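You operate a simulated robot arm through the tools that you are given. There is no shell and no other tool. Be economical: measure what you need, move in short steps, check, and stop when the job is done.

The job below is to be done with a simulated two-armed robot. You get a single attempt, and the scene is never put back.

JOB
On the top of the sample bench, fold the striped cloth in half.

Only the result counts: the job must be done as asked and must still hold three seconds after the hand-in. Knocking over, shifting, dropping, spilling or breaking anything else fails it. Flat cloth is picked up by pressing the open fingertips on it (5 to 10 N) and closing them slowly along it; thin cloth reads only 2 to 8 mm in the jaws.

ROBOT AND FRAMES
Two 7-joint arms with two-finger parallel grippers on one trunk, on a base that drives. Base frame: it is fixed to the floor where the robot stands at the start and does not move with it; the origin is under the middle of the robot, x ahead of it, y to its left, z up. Readings come in m, degrees, newtons and seconds.
The left shoulder is at the start at [0.07, 0.163, 1.12], the right one opposite. Places, roughly: top of the sample bench [0.7, 0.1, 0.9]. Payload 3.43 kg a hand.
Tool frame (each hand has its own): the origin (TCP) lies between the finger pads and is the grasp point; the fingertips stand 0.034 m ahead of it; z points along the fingers, y is the line along which they close. Largest opening 0.128 m; finger width 0.024, thickness 0.012; the body of the gripper, 0.048 by 0.13 m, starts 0.096 m behind the TCP.
Orientation is told as [roll, pitch, yaw] about the base's x, y, z axes, in that order, counted from this pose: with the fingers straight down and closing along the base's y, the tool's x points along the base's -x, its y along +y and its z along -z.

CONTROLS
- The arms move only by the tool step_arm. It takes "left_rows", "right_rows" or both (then of equal length, played together; a hand with none holds still); each is a list of rows, each an object (a shift or turn left out is 0, a gripper value left out holds the last) with "delta_rot": the turn, a rotation vector about the tool's x, y, z in units of 4 degrees (1.0 is 4 degrees), a list of three; "travel": the shift along the tool's x, y, z in units of 20 mm (1.0 is 20 mm), a list of three; "gripper": the closure in counts, from 0 (fully open) to 255 (shut). In form: [{"delta_rot": [wx, wy, wz], "travel": [tx, ty, tz], "gripper": gripper}, ...]. A call has 1 to 20 rows; each row shifts and turns the commanded pose from where the row before left it, along the tool's axes as they then stand. A call with a number of a shift or a turn outside -1 to 1 is refused whole. Each row takes 0.2 s and may step no farther than 0.05 m and 8.6 degrees from the row before; otherwise, or with a gripper value out of range, the whole call is refused. A pose out of reach is approached as far as the arm can. The call stops where the force on the tool passes 40 N (or 10 N more than at its start, if that is more) or the arm is blocked; 0.2 s more then pass. Each finger travels about 0.153 m/s and halts on what it meets, pressing with about 34 N; the grip force reading is that of the motor and also rises with nothing between the fingers. The clock runs only during rows and for 0.2 s after the last one: add rows that do not move to give the fingers time. The reply holds the time, the measured pose of the TCP, the force on the tool along the base axes, the opening and the grip force, in the units named above and with some noise, and new pictures: "pictures" is both (left out), scene, wrist or none (wrist: the cameras of the hands that moved).
- Cameras (640 x 400 px; columns grow to the right, rows downward): "scene" is now at [0.1375, -0.0205, 1.3468]; the picture's right is [-0.24, -0.97, 0.00], its down [-0.57, 0.14, -0.81] and it looks along [0.78, -0.19, -0.59] (base axes); focal length 239 px, centre (320, 200). "left" rides on the left gripper at [0.076, 0.011, -0.16] in its tool frame; the picture's right is [-0.15, 0.99, 0.00], its down [-0.88, -0.13, -0.46] and it looks along [-0.45, -0.07, 0.89] (tool axes); focal length 234 px, centre (320, 200). "right" rides on the right gripper at [0.076, -0.011, -0.16] in its tool frame; the picture's right is [0.15, 0.99, 0.00], its down [-0.88, 0.13, -0.46] and it looks along [-0.45, 0.07, 0.89] (tool axes); focal length 234 px, centre (320, 200). There is no depth. A picture from a camera that has moved, and an enlarged one, comes with that camera's place and axes in the base frame and with its lens.
- slide_trunk(by): slides the trunk up (or, below 0, down) by that many m; the arms and the scene camera ride with it, the base frame stays. It gives what a move gives, with no picture.
- base_move(legs): drives the robot by 1 to 6 legs, each [ahead, left, turn to the left] in m, m and degrees, along the robot's own axes; the way and the turn of a leg run together, so that a leg with both is an arc; at most 1.5 m and 180 degrees a leg. The arms and the cameras ride along, it lands a little off, and it stops where it bumps. It gives what a move gives, and a new picture of the scene camera.
- pan_tilt(pan, tilt): turns the head with the scene camera to pan (to the left, within 86 degrees either way) and tilt (down, from -29 to 69), counted from straight ahead of the robot. It gives what a move gives, and a new picture of the scene camera.
- close_up(camera, box): a new picture of the part [left, top, right, bottom] of that camera's present view, enlarged. It takes no simulated time.
- job_done(): hands the job in; it is judged then, once.

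Go step by step. Nothing tells you exact positions but the pictures and the camera data: compare them with the known pose of the tool, close in by small moves and look again before you grip or let go. The budget is 120 turns and 260 pictures, counting those below and the enlarged ones. Unless the task says otherwise, let go and move clear before handing in, and close with one line.

The tools are called as name(argument=value, ...) on one line, values as JSON. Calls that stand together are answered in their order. step_arm: Moves the arms, as the interface text tells. Its arguments: {"type":"object","properties":{"left_rows":{"type":"array"},"right_rows":{"type":"array"},"pictures":{"type":"string","enum":["both","scene","wrist","none"]}},"required":[]} The other tools are called the same way: slide_trunk (by) slides the trunk up or down; base_move (legs) drives the base; pan_tilt (pan, tilt) turns the head that bears the scene camera; close_up (camera, box) takes an enlarged picture of a part of a camera's view; job_done () hands the job in.

At the start:

```text
time_s: 0.0
left_tool_pos: [0.6437, 0.2145, 1.0835]
left_tcp_rot: [0.0, -0.1, -0.1]
left_force: [0.6, -0.4, -0.1]
left_width: 0.1282
left_grasp_force: 0.0
right_tool_pos: [0.5709, -0.2861, 1.1017]
right_tcp_rot: [0.0, 0.0, -0.1]
right_force: [0.8, -0.6, -0.3]
right_width: 0.128
right_grasp_force: 0.1
trunk travel left (down, up): [-0.6, 0.34]
robot x, y, heading: [0.0037, -0.0006, 0.0]
head pan, tilt: [-13.6, 36.2]
```

scene: 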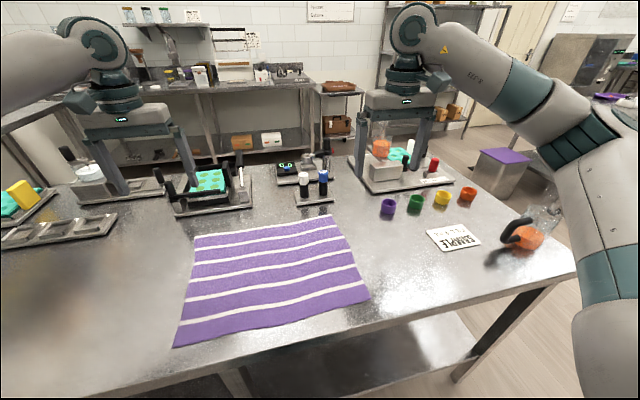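
right: 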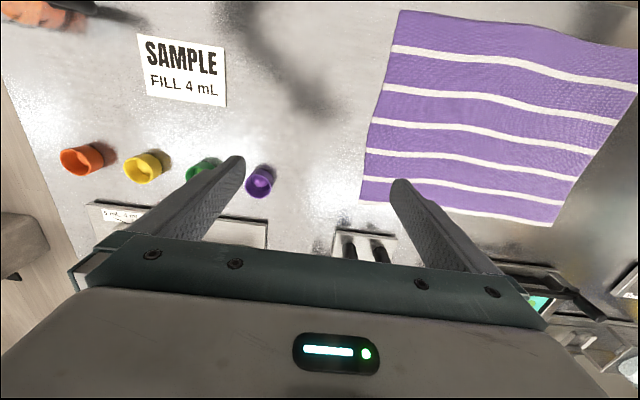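
left: 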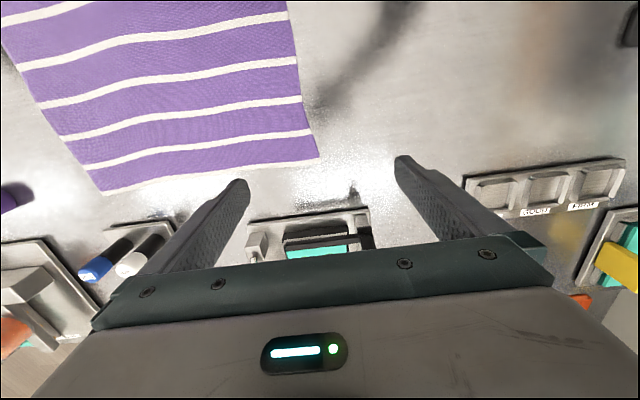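

The purple striped cloth lies flat, with its near corners at about (0.42, ±0.22) and its far edge at x≈0.75. I plan to pinch both near corners and fold them over to the far edge, so I'm first moving both hands above the near corners.

step_arm(left_rows=[{"travel": [0.97, -0.15, 0.85], "gripper": 130}, {"travel": [0.97, -0.15, 0.85]}, {"travel": [0.97, -0.15, 0.85]}, {"travel": [0.97, -0.15, 0.85]}, {"travel": [0.97, -0.15, 0.85]}, {"travel": [0.97, -0.15, 0.85]}, {"travel": [0.97, -0.15, 0.85]}, {"travel": [0.97, -0.15, 0.85]}, {"travel": [0.97, -0.15, 0.85]}, {"travel": [0.97, -0.15, 0.85]}, {}], right_rows=[{"travel": [0.605, 0.505, 0.95], "gripper": 130}, {"travel": [0.605, 0.505, 0.95]}, {"travel": [0.605, 0.505, 0.95]}, {"travel": [0.605, 0.505, 0.95]}, {"travel": [0.605, 0.505, 0.95]}, {"travel": [0.605, 0.505, 0.95]}, {"travel": [0.605, 0.505, 0.95]}, {"travel": [0.605, 0.505, 0.95]}, {"travel": [0.605, 0.505, 0.95]}, {"travel": [0.605, 0.505, 0.95]}, {}])

pan_tilt(pan=0, tilt=50)

```text
time_s: 2.4
left_tool_pos: [0.4504, 0.1868, 0.9139]
left_tcp_rot: [0.0, 0.0, 0.0]
left_force: [0.6, -0.3, -0.2]
left_width: 0.0626
left_grasp_force: 0.1
right_tool_pos: [0.451, -0.1829, 0.9161]
right_tcp_rot: [0.1, 0.0, 0.0]
right_force: [0.1, 0.7, 0.4]
right_width: 0.0628
right_grasp_force: 0.0
trunk travel left (down, up): [-0.6, 0.34]
robot x, y, heading: [-0.0004, -0.0032, 0.1]
head pan, tilt: [-13.6, 36.2]
camera scene: at [0.1374, -0.0208, 1.3468], right [-0.24, -0.97, 0.0], down [-0.57, 0.14, -0.81], along [0.78, -0.19, -0.59], focal length 239 px, centre (320, 200)
camera right: at [0.3749, -0.1945, 1.0762], right [-0.15, 0.99, 0.0], down [0.88, 0.13, 0.46], along [0.45, 0.07, -0.89], focal length 234 px, centre (320, 200)
camera left: at [0.373, 0.1972, 1.0749], right [0.15, 0.99, 0.0], down [0.88, -0.13, 0.46], along [0.45, -0.07, -0.89], focal length 234 px, centre (320, 200)
```

scene: 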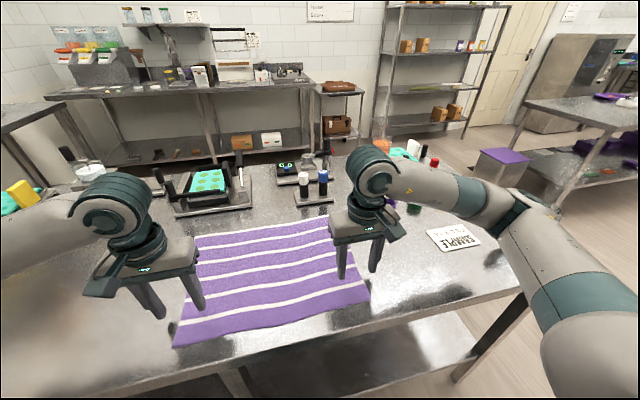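
right: 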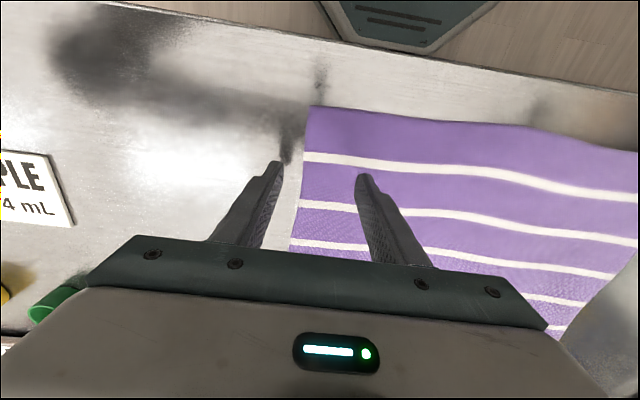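
left: 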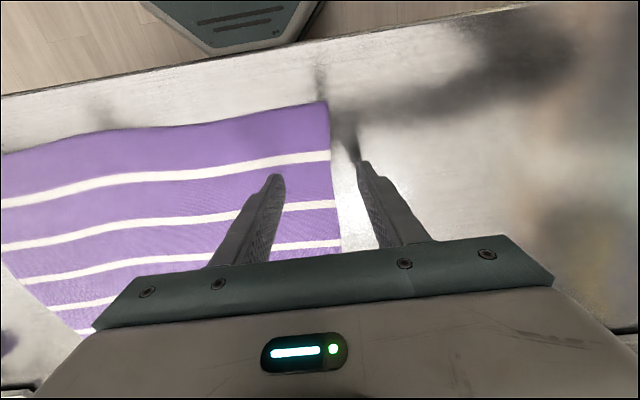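

```text
time_s: 3.2
left_tool_pos: [0.4494, 0.1865, 0.9132]
left_tcp_rot: [0.0, 0.0, 0.0]
left_force: [-0.3, 0.0, -0.5]
left_width: 0.0627
left_grasp_force: 0.1
right_tool_pos: [0.4515, -0.1833, 0.916]
right_tcp_rot: [0.0, 0.1, -0.1]
right_force: [-0.1, 0.1, -0.4]
right_width: 0.0627
right_grasp_force: 0.0
trunk travel left (down, up): [-0.6, 0.34]
robot x, y, heading: [0.002, -0.0026, -0.1]
head pan, tilt: [0.0, 50.0]
camera scene: at [0.1296, 0.0001, 1.3269], right [0.0, -1.0, 0.0], down [-0.77, 0.0, -0.64], along [0.64, 0.0, -0.77], focal length 239 px, centre (320, 200)
```

scene: 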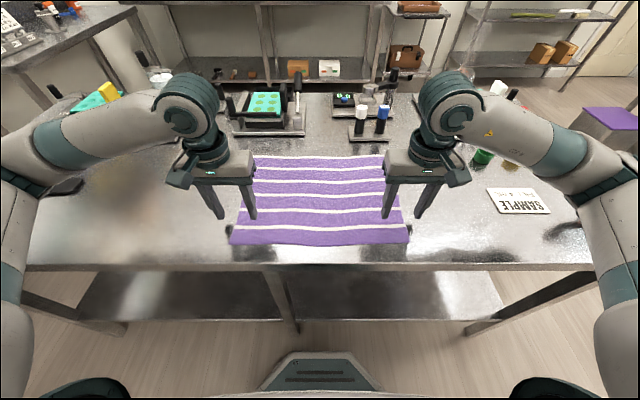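

Comparing the wrist and head views puts the bench top at z≈0.855 and the cloth at about x 0.395–0.695, y ±0.20. I'm moving over the pinch points, just inside the near corners.

step_arm(left_rows=[{"travel": [0.57, -0.52, 0.22], "gripper": 153}, {"travel": [0.57, -0.52, 0.22]}, {"travel": [0.58, -0.53, 0.22]}, {}], right_rows=[{"travel": [0.6, 0.47, 0.27], "gripper": 153}, {"travel": [0.61, 0.47, 0.27]}, {"travel": [0.61, 0.47, 0.27]}, {}])

```text
time_s: 4.2
left_tool_pos: [0.4158, 0.1542, 0.8993]
left_tcp_rot: [-0.1, 0.0, 0.0]
left_force: [-0.2, -0.5, 0.6]
left_width: 0.0512
left_grasp_force: 0.1
right_tool_pos: [0.4127, -0.1561, 0.8992]
right_tcp_rot: [0.0, 0.1, 0.0]
right_force: [0.0, 0.3, -0.9]
right_width: 0.0511
right_grasp_force: 0.2
trunk travel left (down, up): [-0.6, 0.34]
robot x, y, heading: [-0.0013, -0.0004, 0.1]
head pan, tilt: [0.0, 50.0]
camera scene: at [0.1295, 0.0002, 1.3269], right [0.0, -1.0, 0.0], down [-0.77, 0.0, -0.64], along [0.64, 0.0, -0.77], focal length 239 px, centre (320, 200)
camera right: at [0.3375, -0.1668, 1.0593], right [-0.15, 0.99, 0.0], down [0.88, 0.13, 0.46], along [0.45, 0.07, -0.89], focal length 234 px, centre (320, 200)
camera left: at [0.3388, 0.1644, 1.0616], right [0.15, 0.99, 0.0], down [0.88, -0.13, 0.46], along [0.45, -0.07, -0.89], focal length 234 px, centre (320, 200)
```

scene: 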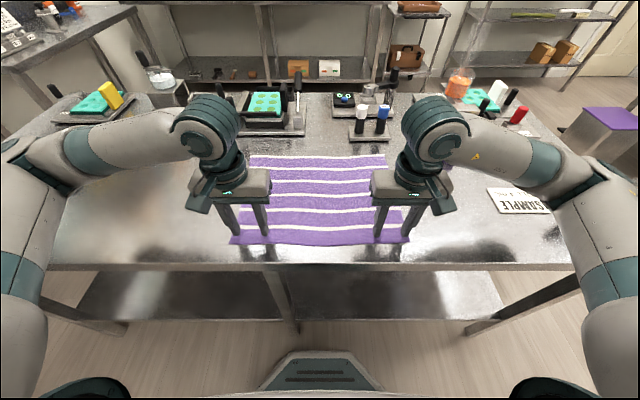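
right: 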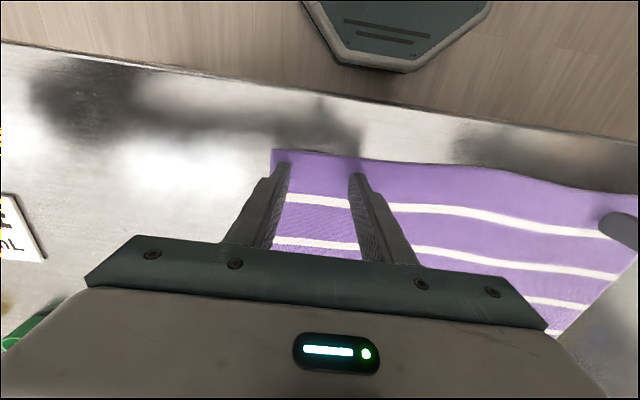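
left: 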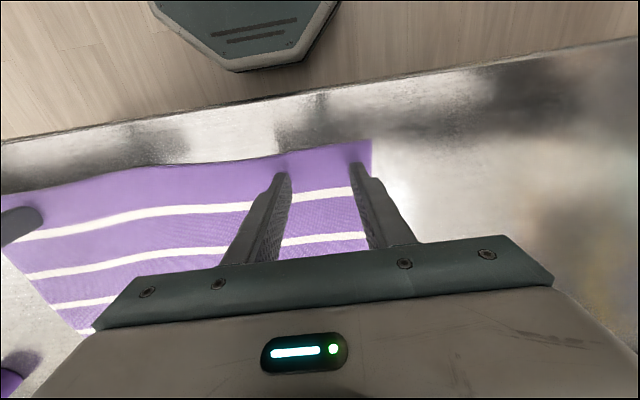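

Both hands are just inside the corners and the tips are about 1 cm above the cloth. I'm lowering them in small steps to find contact.

step_arm(left_rows=[{"travel": [0, 0, 0.2]}, {"travel": [0, 0, 0.15]}, {"travel": [0, 0, 0.1]}, {}], right_rows=[{"travel": [0, 0, 0.2]}, {"travel": [0, 0, 0.15]}, {"travel": [0, 0, 0.1]}, {}], pictures="none")

```text
time_s: 4.8
left_tool_pos: [0.4142, 0.1548, 0.896]
left_tcp_rot: [0.0, -0.1, -0.1]
left_force: [-1.6, 0.5, 7.1]
left_width: 0.051
left_grasp_force: 0.0
right_tool_pos: [0.4149, -0.1564, 0.8957]
right_tcp_rot: [0.3, -0.7, -0.2]
right_force: [-4.2, -0.1, 22.6]
right_width: 0.051
right_grasp_force: 0.1
trunk travel left (down, up): [-0.6, 0.34]
robot x, y, heading: [-0.0011, 0.0006, 0.2]
head pan, tilt: [0.0, 50.0]
stopped in row 3 (right hand): the force on the tool passed its limit (the readings are from after the stop); the commanded pose is now the measured one
```

Contact came at TCP z≈0.896. The left hand presses at about 7 N, but the right is at 22 N, so I'm easing it up.

step_arm(left_rows=[{}, {}], right_rows=[{"travel": [0, 0, -0.04]}, {}], pictures="none")

```text
time_s: 5.4
left_tool_pos: [0.4126, 0.1545, 0.8958]
left_tcp_rot: [0.0, -0.1, 0.0]
left_force: [-1.4, 1.3, 16.6]
left_width: 0.0509
left_grasp_force: 0.0
right_tool_pos: [0.416, -0.1551, 0.8957]
right_tcp_rot: [0.2, -0.7, -0.3]
right_force: [0.6, -0.8, 18.0]
right_width: 0.0512
right_grasp_force: 0.0
trunk travel left (down, up): [-0.6, 0.34]
robot x, y, heading: [0.0041, -0.0009, -0.0]
head pan, tilt: [0.0, 50.0]
```

step_arm(left_rows=[{"travel": [0, 0, -0.04]}, {}], right_rows=[{"travel": [0, 0, -0.06], "delta_rot": [0, 0.15, 0]}, {}], pictures="none")

```text
time_s: 6.0
left_tool_pos: [0.4146, 0.1547, 0.895]
left_tcp_rot: [0.1, -0.2, 0.0]
left_force: [-0.9, 2.6, 20.0]
left_width: 0.0516
left_grasp_force: 0.1
right_tool_pos: [0.4138, -0.1555, 0.8959]
right_tcp_rot: [0.1, 0.1, -0.2]
right_force: [1.5, -0.1, 7.3]
right_width: 0.0513
right_grasp_force: 0.1
trunk travel left (down, up): [-0.6, 0.34]
robot x, y, heading: [0.0027, 0.002, -0.0]
head pan, tilt: [0.0, 50.0]
```

The right hand is now at 7 N, while the left has drifted up to 20 N. I'm easing the left hand.

step_arm(left_rows=[{"travel": [0, 0, -0.08]}, {}, {}], right_rows=[{}, {}, {}], pictures="none")

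```text
time_s: 6.8
left_tool_pos: [0.4143, 0.1533, 0.8962]
left_tcp_rot: [0.0, 0.0, 0.1]
left_force: [0.3, 0.0, 0.3]
left_width: 0.051
left_grasp_force: 0.0
right_tool_pos: [0.4156, -0.1563, 0.895]
right_tcp_rot: [0.1, 0.2, -0.3]
right_force: [-1.3, -0.5, 10.7]
right_width: 0.0514
right_grasp_force: 0.0
trunk travel left (down, up): [-0.6, 0.34]
robot x, y, heading: [-0.0024, -0.0037, 0.1]
head pan, tilt: [0.0, 50.0]
```

step_arm(left_rows=[{"travel": [0, 0, 0.05]}, {}, {}], right_rows=[{"travel": [0, 0, -0.02]}, {}, {}], pictures="none")

```text
time_s: 7.6
left_tool_pos: [0.4151, 0.1532, 0.8963]
left_tcp_rot: [0.0, -0.1, 0.0]
left_force: [1.0, -0.2, 0.4]
left_width: 0.0509
left_grasp_force: 0.1
right_tool_pos: [0.415, -0.1564, 0.8956]
right_tcp_rot: [0.1, 0.1, -0.2]
right_force: [-1.0, -0.1, 4.9]
right_width: 0.051
right_grasp_force: 0.0
trunk travel left (down, up): [-0.6, 0.34]
robot x, y, heading: [0.0017, 0.0003, 0.1]
head pan, tilt: [0.0, 50.0]
```

step_arm(left_rows=[{"travel": [0, 0, 0.05]}, {}, {}], right_rows=[{"travel": [0, 0, 0.01]}, {}, {}], pictures="none")

```text
time_s: 8.4
left_tool_pos: [0.4151, 0.1528, 0.8958]
left_tcp_rot: [0.0, 0.0, 0.1]
left_force: [-1.5, 1.8, 14.6]
left_width: 0.0511
left_grasp_force: 0.3
right_tool_pos: [0.4149, -0.1557, 0.8958]
right_tcp_rot: [0.0, 0.1, -0.2]
right_force: [1.0, 0.5, 1.4]
right_width: 0.0513
right_grasp_force: 0.1
trunk travel left (down, up): [-0.6, 0.34]
robot x, y, heading: [0.0011, 0.0019, -0.3]
head pan, tilt: [0.0, 50.0]
```

Contact is stiff, roughly 10 N per 0.5 mm. I'm fine-tuning both hands.

step_arm(left_rows=[{"travel": [0, 0, -0.02]}, {}, {}], right_rows=[{"travel": [0, 0, 0.02]}, {}, {}], pictures="none")

```text
time_s: 9.2
left_tool_pos: [0.4141, 0.1529, 0.8968]
left_tcp_rot: [0.1, -0.1, 0.0]
left_force: [2.0, 0.0, 14.1]
left_width: 0.0514
left_grasp_force: 0.0
right_tool_pos: [0.4145, -0.1561, 0.8958]
right_tcp_rot: [0.1, 0.1, -0.2]
right_force: [0.0, -0.3, 7.2]
right_width: 0.0511
right_grasp_force: 0.0
trunk travel left (down, up): [-0.6, 0.34]
robot x, y, heading: [-0.0014, -0.0001, -0.2]
head pan, tilt: [0.0, 50.0]
```

The right hand is at 7 N, and a tiny lift should bring the left into range. Now I'm closing both slowly.

step_arm(left_rows=[{"travel": [0, 0, -0.02]}, {"gripper": 160}, {"gripper": 166}, {"gripper": 172}, {"gripper": 178}, {"gripper": 184}, {"gripper": 190}, {"gripper": 196}, {"gripper": 202}, {"gripper": 208}, {"gripper": 214}, {"gripper": 220}, {"gripper": 226}, {"gripper": 232}, {"gripper": 238}, {"gripper": 244}, {"gripper": 250}, {"gripper": 255}, {}, {}], right_rows=[{}, {"gripper": 160}, {"gripper": 166}, {"gripper": 172}, {"gripper": 178}, {"gripper": 184}, {"gripper": 190}, {"gripper": 196}, {"gripper": 202}, {"gripper": 208}, {"gripper": 214}, {"gripper": 220}, {"gripper": 226}, {"gripper": 232}, {"gripper": 238}, {"gripper": 244}, {"gripper": 250}, {"gripper": 255}, {}, {}])

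```text
time_s: 13.4
left_tool_pos: [0.4143, 0.1541, 0.8958]
left_tcp_rot: [0.0, -0.1, 0.1]
left_force: [0.3, -0.8, 19.2]
left_width: 0.0025
left_grasp_force: 34.1
right_tool_pos: [0.4143, -0.1578, 0.8952]
right_tcp_rot: [0.1, 0.1, -0.2]
right_force: [0.0, 0.0, 6.8]
right_width: 0.0
right_grasp_force: 33.4
trunk travel left (down, up): [-0.6, 0.34]
robot x, y, heading: [0.0014, 0.0005, -0.3]
head pan, tilt: [0.0, 50.0]
camera scene: at [0.1277, -0.0005, 1.3271], right [0.0, -1.0, 0.0], down [-0.77, 0.0, -0.64], along [0.64, 0.0, -0.77], focal length 239 px, centre (320, 200)
camera right: at [0.3389, -0.168, 1.0557], right [-0.14, 0.99, 0.0], down [0.88, 0.13, 0.46], along [0.45, 0.07, -0.89], focal length 234 px, centre (320, 200)
camera left: at [0.3377, 0.164, 1.0561], right [0.15, 0.99, 0.0], down [0.88, -0.13, 0.46], along [0.45, -0.07, -0.89], focal length 234 px, centre (320, 200)
```

scene: 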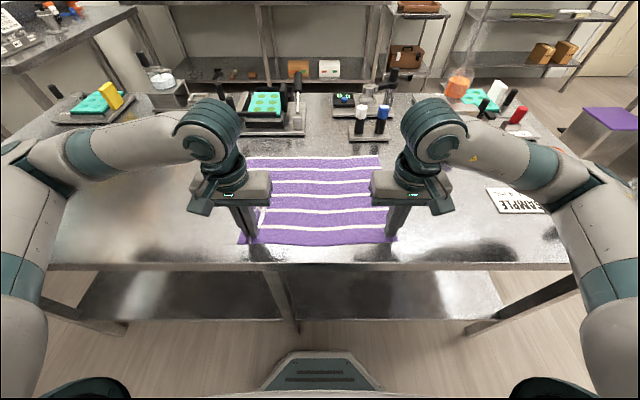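
right: 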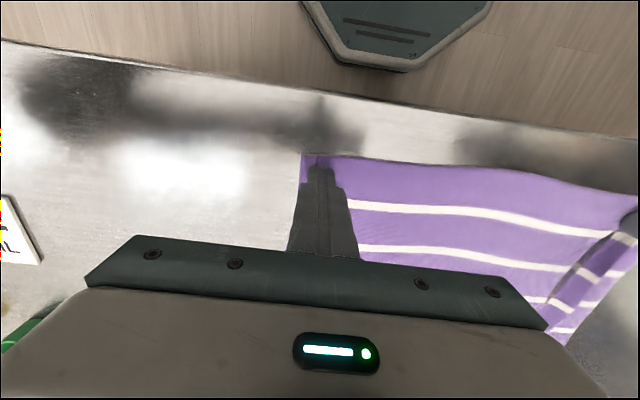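
left: 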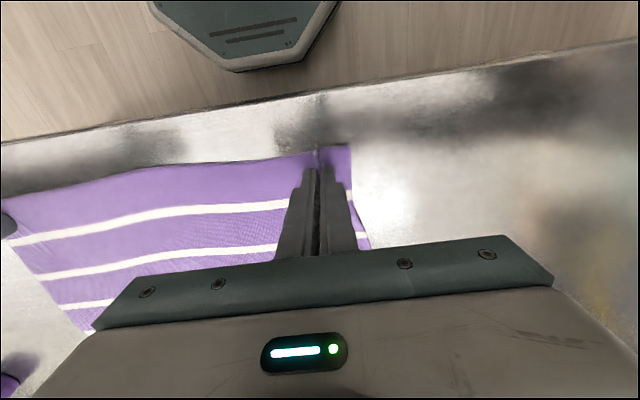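

The left jaws hold cloth (2.5 mm) but the right closed on nothing. I'm lifting the right a little, reopening it, moving slightly inward and pressing firmer.

step_arm(right_rows=[{"travel": [0, 0, -0.4]}, {"gripper": 153, "travel": [0, 0.4, 0]}, {}, {}, {"travel": [0, 0, 0.2]}, {"travel": [0, 0, 0.1]}, {"travel": [0, 0, 0.08]}, {"travel": [0, 0, 0.04]}, {}, {}], pictures="none")

```text
time_s: 15.6
left_tool_pos: [0.4143, 0.1526, 0.8963]
left_tcp_rot: [0.0, -0.1, 0.0]
left_force: [0.0, -0.7, 16.5]
left_width: 0.0022
left_grasp_force: 34.1
right_tool_pos: [0.4136, -0.149, 0.895]
right_tcp_rot: [0.0, 0.0, -0.2]
right_force: [-0.9, -1.1, 9.0]
right_width: 0.0514
right_grasp_force: 0.1
trunk travel left (down, up): [-0.6, 0.34]
robot x, y, heading: [-0.0013, -0.0003, -0.1]
head pan, tilt: [0.0, 50.0]
```

The right hand presses at 9 N. Closing slowly.

step_arm(right_rows=[{"travel": [0, 0, 0.01]}, {"gripper": 160}, {"gripper": 166}, {"gripper": 172}, {"gripper": 178}, {"gripper": 184}, {"gripper": 190}, {"gripper": 196}, {"gripper": 202}, {"gripper": 208}, {"gripper": 214}, {"gripper": 220}, {"gripper": 226}, {"gripper": 232}, {"gripper": 238}, {"gripper": 244}, {"gripper": 250}, {"gripper": 255}, {}, {}], pictures="wrist")

```text
time_s: 19.8
left_tool_pos: [0.4146, 0.1537, 0.8956]
left_tcp_rot: [-0.1, -0.1, 0.0]
left_force: [1.5, -23.3, 8.4]
left_width: 0.0026
left_grasp_force: 34.3
right_tool_pos: [0.4142, -0.147, 0.8952]
right_tcp_rot: [0.3, -0.1, -0.1]
right_force: [0.2, 23.6, 23.0]
right_width: 0.0024
right_grasp_force: 34.1
trunk travel left (down, up): [-0.6, 0.34]
robot x, y, heading: [0.0002, 0.0018, -0.4]
head pan, tilt: [0.0, 50.0]
camera right: at [0.3382, -0.1589, 1.0555], right [-0.14, 0.99, 0.0], down [0.88, 0.13, 0.46], along [0.45, 0.07, -0.89], focal length 234 px, centre (320, 200)
```

right: 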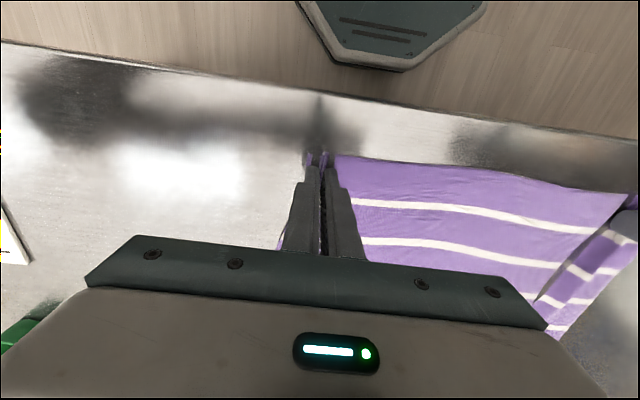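

Both hands now hold cloth, with some tension between them. I'm bringing them 5 mm inward each while lifting slightly, then checking.

step_arm(left_rows=[{"travel": [0, -0.3, -0.3]}, {"travel": [-0.1, 0, -0.5]}, {"travel": [-0.2, 0, -0.5]}, {"travel": [-0.2, 0, -0.5]}, {}], right_rows=[{"travel": [0, 0.3, -0.3]}, {"travel": [-0.1, 0, -0.5]}, {"travel": [-0.2, 0, -0.5]}, {"travel": [-0.2, 0, -0.5]}, {}])

```text
time_s: 21.0
left_tool_pos: [0.4237, 0.1467, 0.9314]
left_tcp_rot: [0.0, 0.1, 0.0]
left_force: [-0.4, -3.0, -0.1]
left_width: 0.0025
left_grasp_force: 33.6
right_tool_pos: [0.4256, -0.1415, 0.9292]
right_tcp_rot: [0.1, 0.2, -0.1]
right_force: [-0.6, 3.4, 0.0]
right_width: 0.0026
right_grasp_force: 33.8
trunk travel left (down, up): [-0.6, 0.34]
robot x, y, heading: [0.0018, -0.0018, 0.0]
head pan, tilt: [0.0, 50.0]
camera scene: at [0.1297, 0.0, 1.3268], right [0.0, -1.0, 0.0], down [-0.77, 0.0, -0.64], along [0.64, 0.0, -0.77], focal length 239 px, centre (320, 200)
camera right: at [0.3491, -0.1535, 1.0902], right [-0.14, 0.99, 0.0], down [0.88, 0.13, 0.45], along [0.45, 0.07, -0.89], focal length 234 px, centre (320, 200)
camera left: at [0.3475, 0.1583, 1.0917], right [0.15, 0.99, 0.0], down [0.88, -0.13, 0.45], along [0.45, -0.07, -0.89], focal length 234 px, centre (320, 200)
```

scene: 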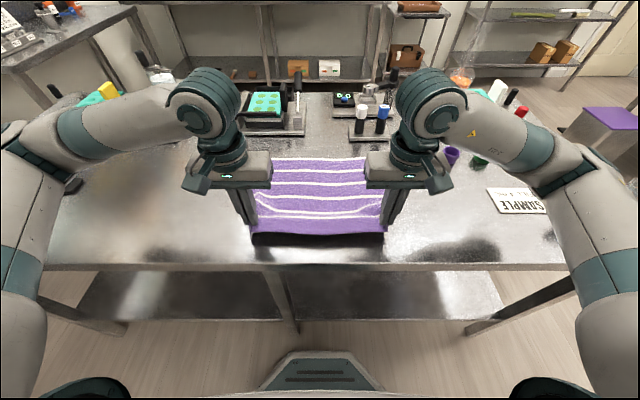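
right: 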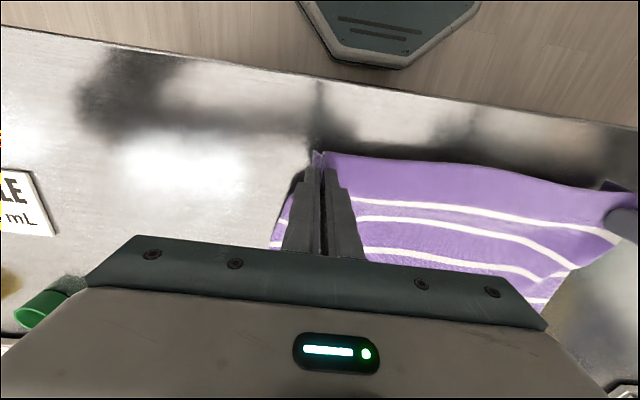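
left: 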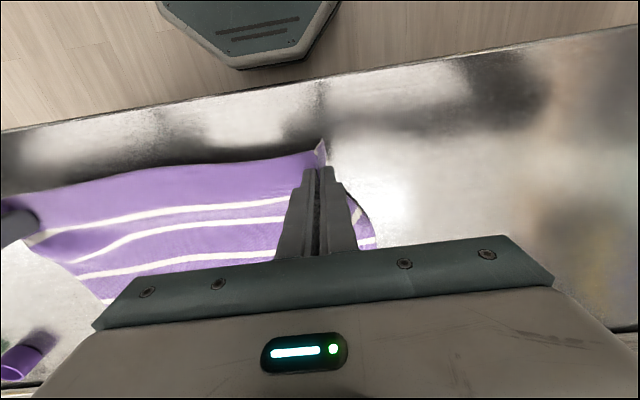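

Both corners lift cleanly. Next is the arc over the crease (x≈0.545), pitching the fingers so the hem turns over. I'll do half the arc, then look.

step_arm(left_rows=[{"travel": [-0.31, 0, -0.735], "delta_rot": [0, 0.5, 0]}, {"travel": [-0.31, 0, -0.735], "delta_rot": [0, 0.5, 0]}, {"travel": [-0.365, 0, -0.66], "delta_rot": [0, 0.5, 0]}, {"travel": [-0.365, 0, -0.66], "delta_rot": [0, 0.5, 0]}, {"travel": [-0.515, 0, -0.59], "delta_rot": [0, 0.5, 0]}, {"travel": [-0.515, 0, -0.59], "delta_rot": [0, 0.5, 0]}, {"travel": [-0.6, 0, -0.52], "delta_rot": [0, 0.5, 0]}, {"travel": [-0.6, 0, -0.52], "delta_rot": [0, 0.5, 0]}, {"travel": [-0.67, 0, -0.38], "delta_rot": [0, 0.5, 0]}, {"travel": [-0.67, 0, -0.38], "delta_rot": [0, 0.5, 0]}, {"travel": [-0.755, 0, -0.28], "delta_rot": [0, 0.5, 0]}, {"travel": [-0.755, 0, -0.28], "delta_rot": [0, 0.5, 0]}, {}], right_rows=[{"travel": [-0.31, 0, -0.735], "delta_rot": [0, 0.5, 0]}, {"travel": [-0.31, 0, -0.735], "delta_rot": [0, 0.5, 0]}, {"travel": [-0.365, 0, -0.66], "delta_rot": [0, 0.5, 0]}, {"travel": [-0.365, 0, -0.66], "delta_rot": [0, 0.5, 0]}, {"travel": [-0.515, 0, -0.59], "delta_rot": [0, 0.5, 0]}, {"travel": [-0.515, 0, -0.59], "delta_rot": [0, 0.5, 0]}, {"travel": [-0.6, 0, -0.52], "delta_rot": [0, 0.5, 0]}, {"travel": [-0.6, 0, -0.52], "delta_rot": [0, 0.5, 0]}, {"travel": [-0.67, 0, -0.38], "delta_rot": [0, 0.5, 0]}, {"travel": [-0.67, 0, -0.38], "delta_rot": [0, 0.5, 0]}, {"travel": [-0.755, 0, -0.28], "delta_rot": [0, 0.5, 0]}, {"travel": [-0.755, 0, -0.28], "delta_rot": [0, 0.5, 0]}, {}])

```text
time_s: 23.8
left_tool_pos: [0.5681, 0.1488, 1.0264]
left_tcp_rot: [0.1, 24.0, 0.0]
left_force: [-0.5, -4.4, -0.1]
left_width: 0.0026
left_grasp_force: 33.6
right_tool_pos: [0.5701, -0.1422, 1.0264]
right_tcp_rot: [0.1, 24.2, -0.1]
right_force: [0.5, 4.3, -0.8]
right_width: 0.0026
right_grasp_force: 34.1
trunk travel left (down, up): [-0.6, 0.34]
robot x, y, heading: [-0.0024, -0.0017, -0.1]
head pan, tilt: [0.0, 50.0]
camera scene: at [0.1291, 0.0001, 1.3269], right [0.0, -1.0, 0.0], down [-0.77, 0.0, -0.64], along [0.64, 0.0, -0.77], focal length 239 px, centre (320, 200)
camera right: at [0.5665, -0.1544, 1.2038], right [-0.13, 0.99, 0.06], down [0.99, 0.13, 0.06], along [0.05, 0.07, -1.0], focal length 234 px, centre (320, 200)
camera left: at [0.5632, 0.1586, 1.2035], right [0.13, 0.99, -0.06], down [0.99, -0.13, 0.06], along [0.05, -0.07, -1.0], focal length 234 px, centre (320, 200)
```

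scene: 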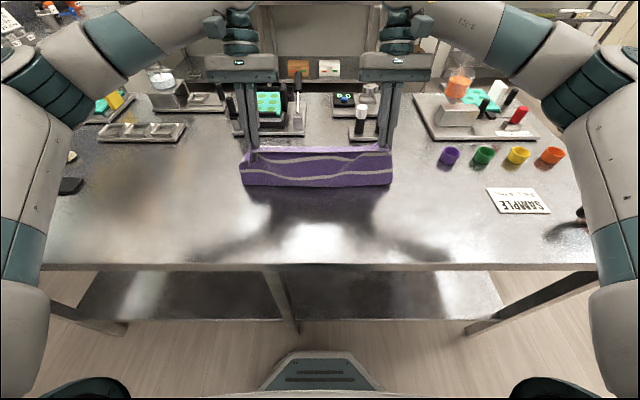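
right: 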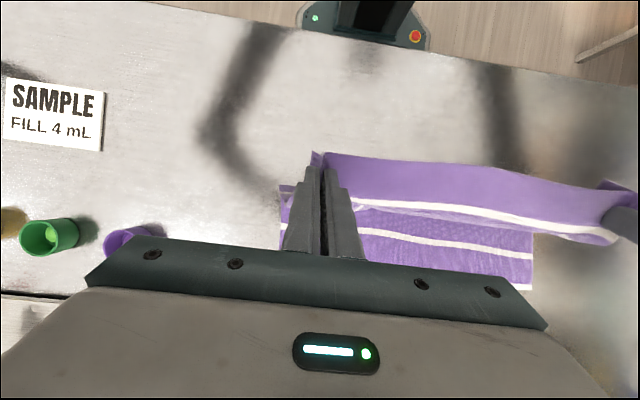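
left: 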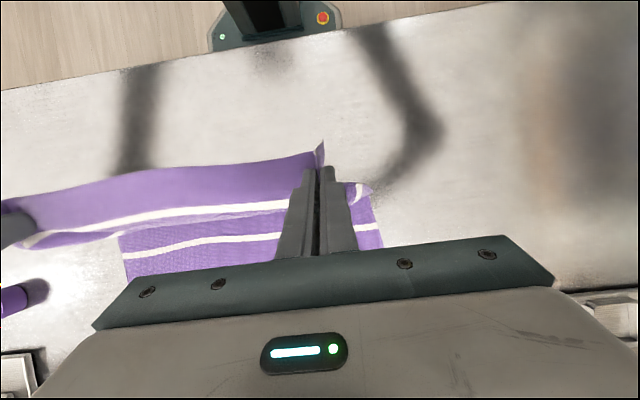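

The fold is forming well. The wrist views show the far edge at x≈0.68 and shifted about 2 cm to the left, so I'm bringing the hands down with a small left shift.

step_arm(left_rows=[{"travel": [-0.79, 0.06, -0.16], "delta_rot": [0, 0.5, 0]}, {"travel": [-0.79, 0.06, -0.16], "delta_rot": [0, 0.5, 0]}, {"travel": [-0.81, 0.06, -0.06], "delta_rot": [0, 0.5, 0]}, {"travel": [-0.81, 0.06, -0.06], "delta_rot": [0, 0.5, 0]}, {"travel": [-0.795, 0.06, 0.02], "delta_rot": [0, 0.5, 0]}, {"travel": [-0.795, 0.06, 0.02], "delta_rot": [0, 0.5, 0]}, {"travel": [-0.8, 0.06, 0.055], "delta_rot": [0, 0.5, 0]}, {"travel": [-0.8, 0.06, 0.055], "delta_rot": [0, 0.5, 0]}, {"travel": [-0.65, 0.06, 0.11]}, {"travel": [-0.65, 0.06, 0.11]}, {"travel": [-0.23, 0, 0.46]}, {"travel": [-0.23, 0, 0.46]}, {}], right_rows=[{"travel": [-0.79, 0.06, -0.16], "delta_rot": [0, 0.5, 0]}, {"travel": [-0.79, 0.06, -0.16], "delta_rot": [0, 0.5, 0]}, {"travel": [-0.81, 0.06, -0.06], "delta_rot": [0, 0.5, 0]}, {"travel": [-0.81, 0.06, -0.06], "delta_rot": [0, 0.5, 0]}, {"travel": [-0.795, 0.06, 0.02], "delta_rot": [0, 0.5, 0]}, {"travel": [-0.795, 0.06, 0.02], "delta_rot": [0, 0.5, 0]}, {"travel": [-0.8, 0.06, 0.055], "delta_rot": [0, 0.5, 0]}, {"travel": [-0.8, 0.06, 0.055], "delta_rot": [0, 0.5, 0]}, {"travel": [-0.65, 0.06, 0.11]}, {"travel": [-0.65, 0.06, 0.11]}, {"travel": [-0.23, 0, 0.46]}, {"travel": [-0.23, 0, 0.46]}, {}])

```text
time_s: 26.6
left_tool_pos: [0.6682, 0.1612, 0.9219]
left_tcp_rot: [0.1, 40.0, 0.0]
left_force: [-1.0, -10.9, -1.5]
left_width: 0.0026
left_grasp_force: 33.2
left hand out of reach, approached as far as the arm can: row 8, 9, 10
right_tool_pos: [0.6641, -0.1348, 0.9211]
right_tcp_rot: [0.2, 40.1, 0.0]
right_force: [-0.6, 11.3, -0.4]
right_width: 0.0024
right_grasp_force: 34.0
right hand out of reach, approached as far as the arm can: row 8, 9, 10
trunk travel left (down, up): [-0.6, 0.34]
robot x, y, heading: [-0.0003, -0.0004, -0.2]
head pan, tilt: [0.0, 50.0]
camera scene: at [0.1295, -0.0001, 1.3269], right [0.0, -1.0, 0.0], down [-0.77, 0.0, -0.64], along [0.64, 0.0, -0.77], focal length 239 px, centre (320, 200)
camera right: at [0.7088, -0.1446, 1.0925], right [-0.11, 0.99, 0.1], down [0.97, 0.13, -0.22], along [-0.23, 0.07, -0.97], focal length 234 px, centre (320, 200)
camera left: at [0.7122, 0.1729, 1.0932], right [0.11, 0.99, -0.09], down [0.97, -0.13, -0.22], along [-0.23, -0.07, -0.97], focal length 234 px, centre (320, 200)
```

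scene: 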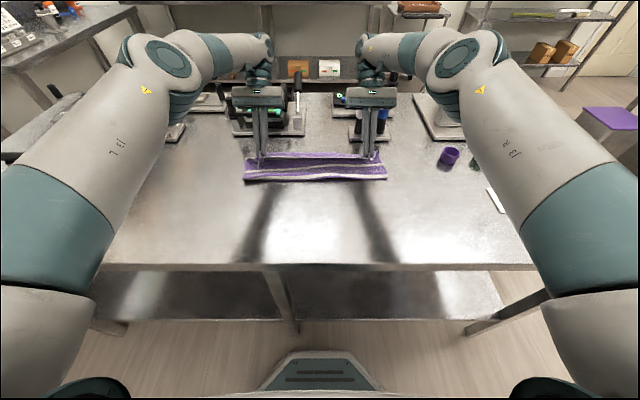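
right: 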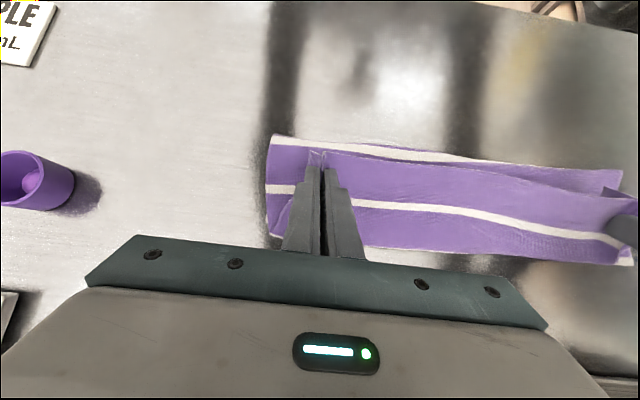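
left: 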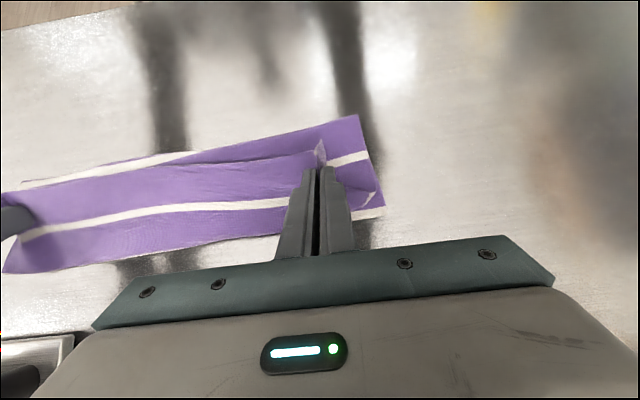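

The hem is landing, but the layers aren't clear to me yet. I'm looking closer before going on.

close_up(camera="scene", box=[220, 110, 420, 210])

close_up(camera="right", box=[240, 100, 640, 300])

close_up(camera="left", box=[0, 90, 400, 290])

```text
3.20 times, centred on (320, 160) of scene
camera zoom: at [0.1295, -0.0001, 1.3269], right [0.0, -1.0, 0.0], down [-0.77, 0.0, -0.64], along [0.64, 0.0, -0.77], focal length 764 px, centre (320, 328)
```

zoom: 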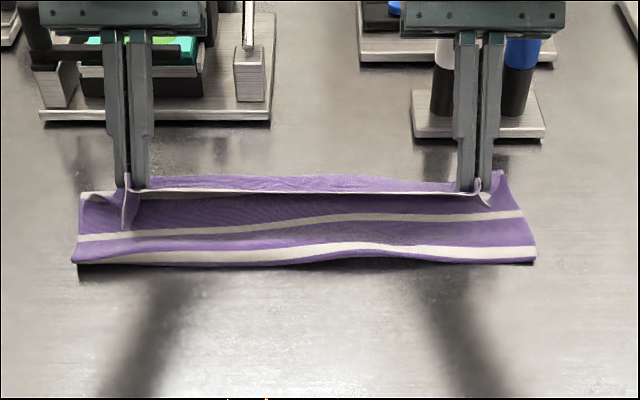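

```text
1.60 times, centred on (440, 200) of right
camera zoom: at [0.7088, -0.1446, 1.0925], right [-0.11, 0.99, 0.1], down [0.97, 0.13, -0.22], along [-0.23, 0.07, -0.97], focal length 375 px, centre (128, 200)
```

zoom: 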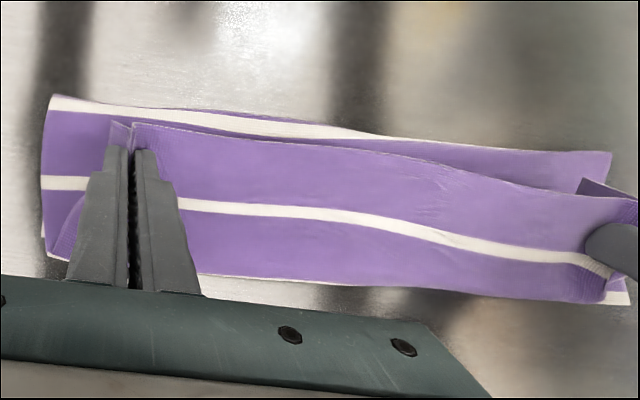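

```text
1.60 times, centred on (200, 190) of left
camera zoom: at [0.7122, 0.1729, 1.0932], right [0.11, 0.99, -0.09], down [0.97, -0.13, -0.22], along [-0.23, -0.07, -0.97], focal length 375 px, centre (512, 216)
```

zoom: 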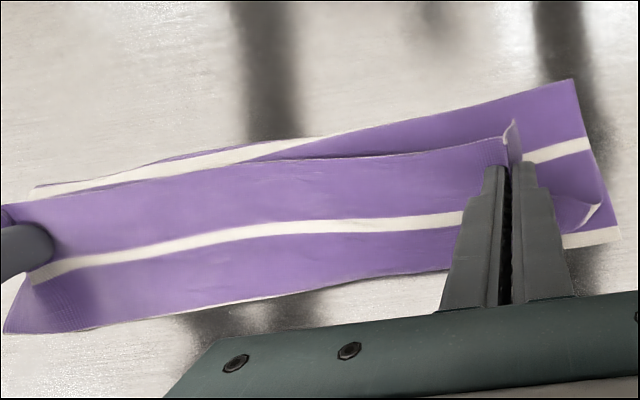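

The picture shows the crease at x≈0.575 with the far edge at ≈0.68, so the top layer is too long and its hem curls back. I'll raise the hands back along the arc to re-lay the crease further back, keeping more slack.

step_arm(left_rows=[{"travel": [0.74, -0.05, -0.164]}, {"travel": [0.74, -0.05, -0.164]}, {"travel": [0.74, -0.05, -0.164]}, {"travel": [0.74, -0.05, -0.164]}, {"travel": [0.74, 0, -0.164]}, {"travel": [0.665, 0, 0.297]}, {"travel": [0.665, 0, 0.297]}, {"travel": [0.665, 0, 0.297]}, {"travel": [0.665, 0, 0.297]}, {"travel": [0.665, 0, 0.297]}, {}], right_rows=[{"travel": [0.74, 0.05, -0.164]}, {"travel": [0.74, 0.05, -0.164]}, {"travel": [0.74, 0.05, -0.164]}, {"travel": [0.74, 0.05, -0.164]}, {"travel": [0.74, 0, -0.164]}, {"travel": [0.665, 0, 0.297]}, {"travel": [0.665, 0, 0.297]}, {"travel": [0.665, 0, 0.297]}, {"travel": [0.665, 0, 0.297]}, {"travel": [0.665, 0, 0.297]}, {}])

close_up(camera="scene", box=[220, 110, 420, 235])

```text
time_s: 29.0
left_tool_pos: [0.5531, 0.1569, 1.0035]
left_tcp_rot: [0.0, 40.0, 0.0]
left_force: [0.5, 0.4, -1.1]
left_width: 0.0023
left_grasp_force: 33.9
right_tool_pos: [0.5508, -0.1292, 1.0005]
right_tcp_rot: [0.2, 40.2, -0.2]
right_force: [-1.0, 0.1, -0.4]
right_width: 0.0024
right_grasp_force: 34.3
trunk travel left (down, up): [-0.6, 0.34]
robot x, y, heading: [-0.0002, 0.0034, 0.1]
head pan, tilt: [0.0, 50.0]
camera scene: at [0.13, 0.0, 1.3268], right [0.0, -1.0, 0.0], down [-0.77, 0.0, -0.64], along [0.64, 0.0, -0.77], focal length 239 px, centre (320, 200)
camera right: at [0.5947, -0.1409, 1.1717], right [-0.11, 0.99, 0.1], down [0.97, 0.13, -0.22], along [-0.23, 0.07, -0.97], focal length 234 px, centre (320, 200)
camera left: at [0.5968, 0.1679, 1.1754], right [0.11, 0.99, -0.09], down [0.97, -0.13, -0.22], along [-0.23, -0.07, -0.97], focal length 234 px, centre (320, 200)
```

scene: 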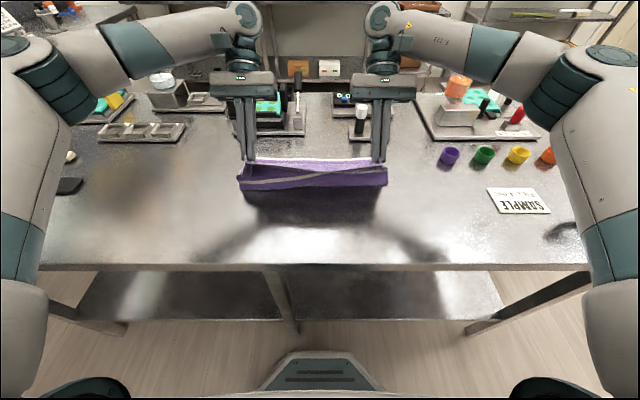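
right: 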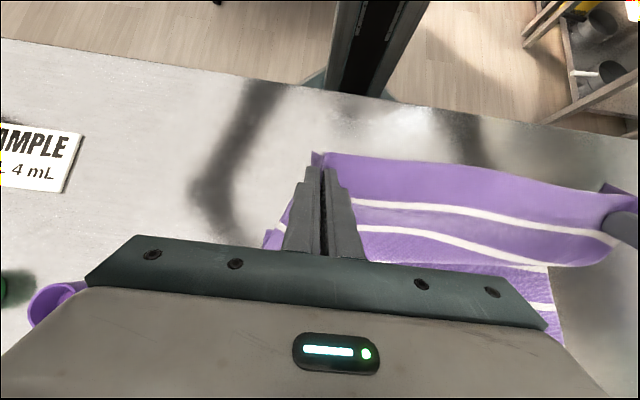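
left: 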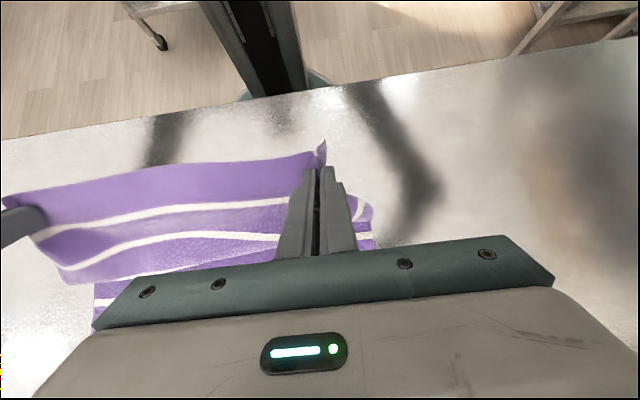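

```text
3.20 times, centred on (320, 172) of scene
camera zoom: at [0.13, 0.0, 1.3268], right [0.0, -1.0, 0.0], down [-0.77, 0.0, -0.64], along [0.64, 0.0, -0.77], focal length 764 px, centre (320, 288)
```

zoom: 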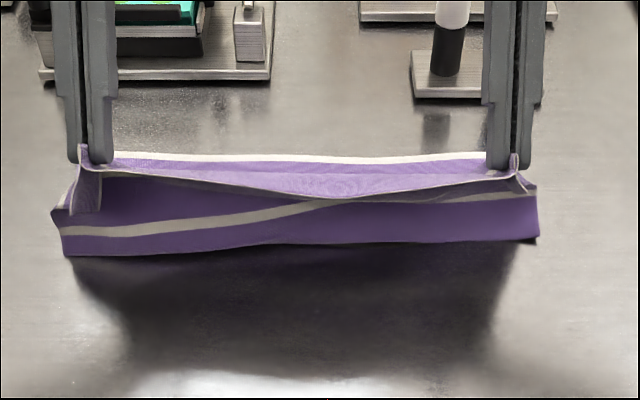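

The crease has moved back to ≈0.55. I'm lowering and retreating slightly to lay slack behind it, then coming forward low.

step_arm(left_rows=[{"travel": [0.04, 0, 0.86]}, {"travel": [0.04, 0, 0.86]}, {"travel": [0.04, 0, 0.86]}, {}, {}], right_rows=[{"travel": [0.04, 0, 0.86]}, {"travel": [0.04, 0, 0.86]}, {"travel": [0.04, 0, 0.86]}, {}, {}], pictures="none")

close_up(camera="scene", box=[220, 110, 420, 235])

close_up(camera="left", box=[0, 0, 640, 400])

```text
time_s: 30.2
left_tool_pos: [0.5167, 0.1581, 0.9631]
left_tcp_rot: [0.0, 40.0, 0.1]
left_force: [0.3, -1.1, -0.7]
left_width: 0.0022
left_grasp_force: 33.7
right_tool_pos: [0.5145, -0.13, 0.9603]
right_tcp_rot: [0.1, 40.2, -0.1]
right_force: [0.9, 0.2, 0.0]
right_width: 0.0023
right_grasp_force: 34.3
trunk travel left (down, up): [-0.6, 0.34]
robot x, y, heading: [-0.0001, 0.0009, -0.1]
head pan, tilt: [0.0, 50.0]
```

```text
3.20 times, centred on (320, 172) of scene
camera zoom: at [0.1296, 0.0001, 1.3268], right [0.0, -1.0, 0.0], down [-0.77, 0.0, -0.64], along [0.64, 0.0, -0.77], focal length 764 px, centre (320, 288)
```

zoom: 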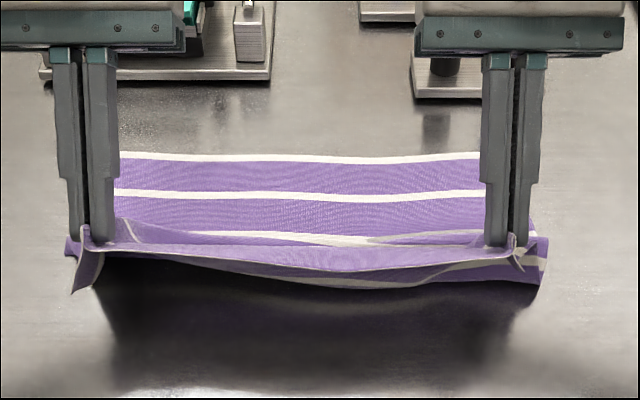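

```text
1.00 times, centred on (320, 200) of left
camera zoom: at [0.5602, 0.1686, 1.1362], right [0.11, 0.99, -0.09], down [0.97, -0.13, -0.22], along [-0.23, -0.07, -0.97], focal length 234 px, centre (320, 200)
```

zoom: 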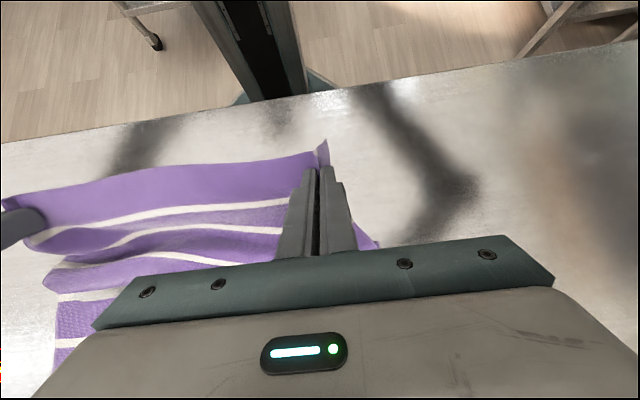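

The bottom layer is flat with its stripes at x≈0.575, 0.624 and 0.676 (the far edge), so the fold line belongs at ≈0.527. I'm retreating further to lay that line down, then going round with a tighter arc.

step_arm(left_rows=[{"travel": [0.22, 0, 0.773]}, {"travel": [0.22, 0, 0.773]}, {"travel": [0.22, 0, 0.773]}, {}, {"travel": [0.1, 0, -0.9]}, {"travel": [0.1, 0, -0.9]}, {"travel": [-0.43, 0.1, -0.85]}, {"travel": [-0.43, 0, -0.85]}, {"travel": [-0.765, 0, -0.643]}, {"travel": [-0.765, 0, -0.643]}, {"travel": [-0.99, 0, -0.18]}, {"travel": [-0.99, 0, -0.18]}, {"travel": [-0.785, 0, 0.157]}, {"travel": [-0.785, 0, 0.157]}, {"travel": [-0.51, 0, 0.22]}, {"travel": [-0.51, 0, 0.22]}, {}], right_rows=[{"travel": [0.22, 0, 0.773]}, {"travel": [0.22, 0, 0.773]}, {"travel": [0.22, 0, 0.773]}, {}, {"travel": [0.1, 0, -0.9]}, {"travel": [0.1, 0, -0.9]}, {"travel": [-0.43, -0.1, -0.85]}, {"travel": [-0.43, 0, -0.85]}, {"travel": [-0.765, 0, -0.643]}, {"travel": [-0.765, 0, -0.643]}, {"travel": [-0.99, 0, -0.18]}, {"travel": [-0.99, 0, -0.18]}, {"travel": [-0.785, 0, 0.157]}, {"travel": [-0.785, 0, 0.157]}, {"travel": [-0.51, 0, 0.22]}, {"travel": [-0.51, 0, 0.22]}, {}])

close_up(camera="scene", box=[220, 110, 420, 235])

```text
time_s: 33.8
left_tool_pos: [0.6374, 0.1608, 0.9163]
left_tcp_rot: [0.0, 40.0, -0.1]
left_force: [-0.5, -5.7, 0.4]
left_width: 0.0023
left_grasp_force: 34.0
right_tool_pos: [0.6354, -0.1317, 0.9161]
right_tcp_rot: [0.2, 40.1, -0.2]
right_force: [0.7, 7.1, 0.4]
right_width: 0.0026
right_grasp_force: 33.8
trunk travel left (down, up): [-0.6, 0.34]
robot x, y, heading: [0.0004, -0.0001, -0.4]
head pan, tilt: [0.0, 50.0]
camera scene: at [0.1291, 0.0001, 1.3269], right [0.0, -1.0, 0.0], down [-0.77, 0.0, -0.64], along [0.64, 0.0, -0.77], focal length 239 px, centre (320, 200)
camera right: at [0.6796, -0.1433, 1.0869], right [-0.11, 0.99, 0.1], down [0.97, 0.13, -0.22], along [-0.23, 0.07, -0.97], focal length 234 px, centre (320, 200)
camera left: at [0.6806, 0.1716, 1.0886], right [0.11, 0.99, -0.09], down [0.97, -0.13, -0.22], along [-0.23, -0.07, -0.97], focal length 234 px, centre (320, 200)
```

scene: 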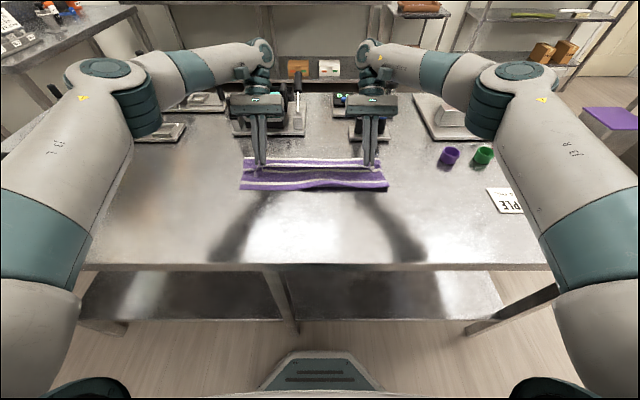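
right: 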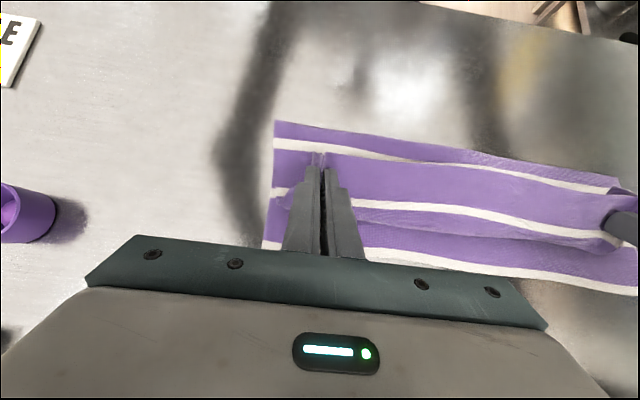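
left: 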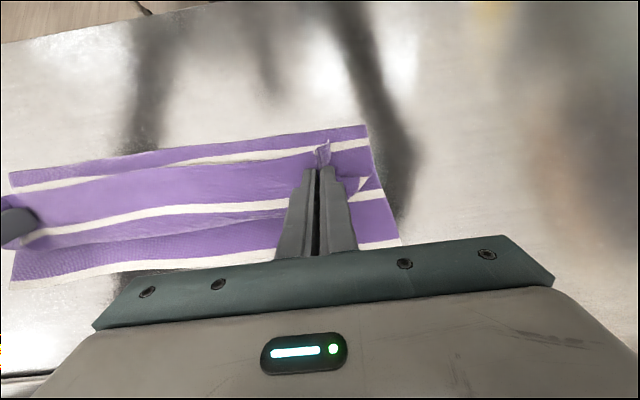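

```text
3.20 times, centred on (320, 172) of scene
camera zoom: at [0.1291, 0.0001, 1.3269], right [0.0, -1.0, 0.0], down [-0.77, 0.0, -0.64], along [0.64, 0.0, -0.77], focal length 764 px, centre (320, 288)
```

zoom: 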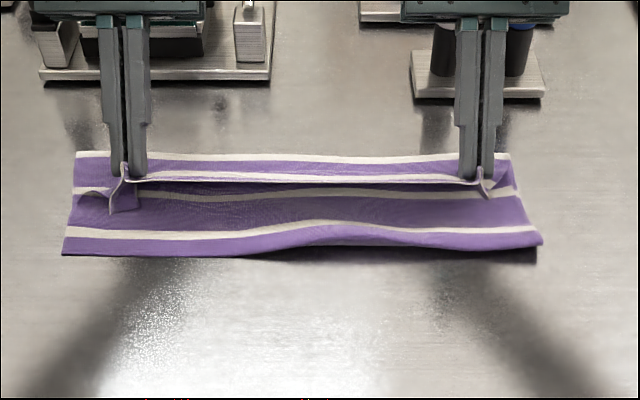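

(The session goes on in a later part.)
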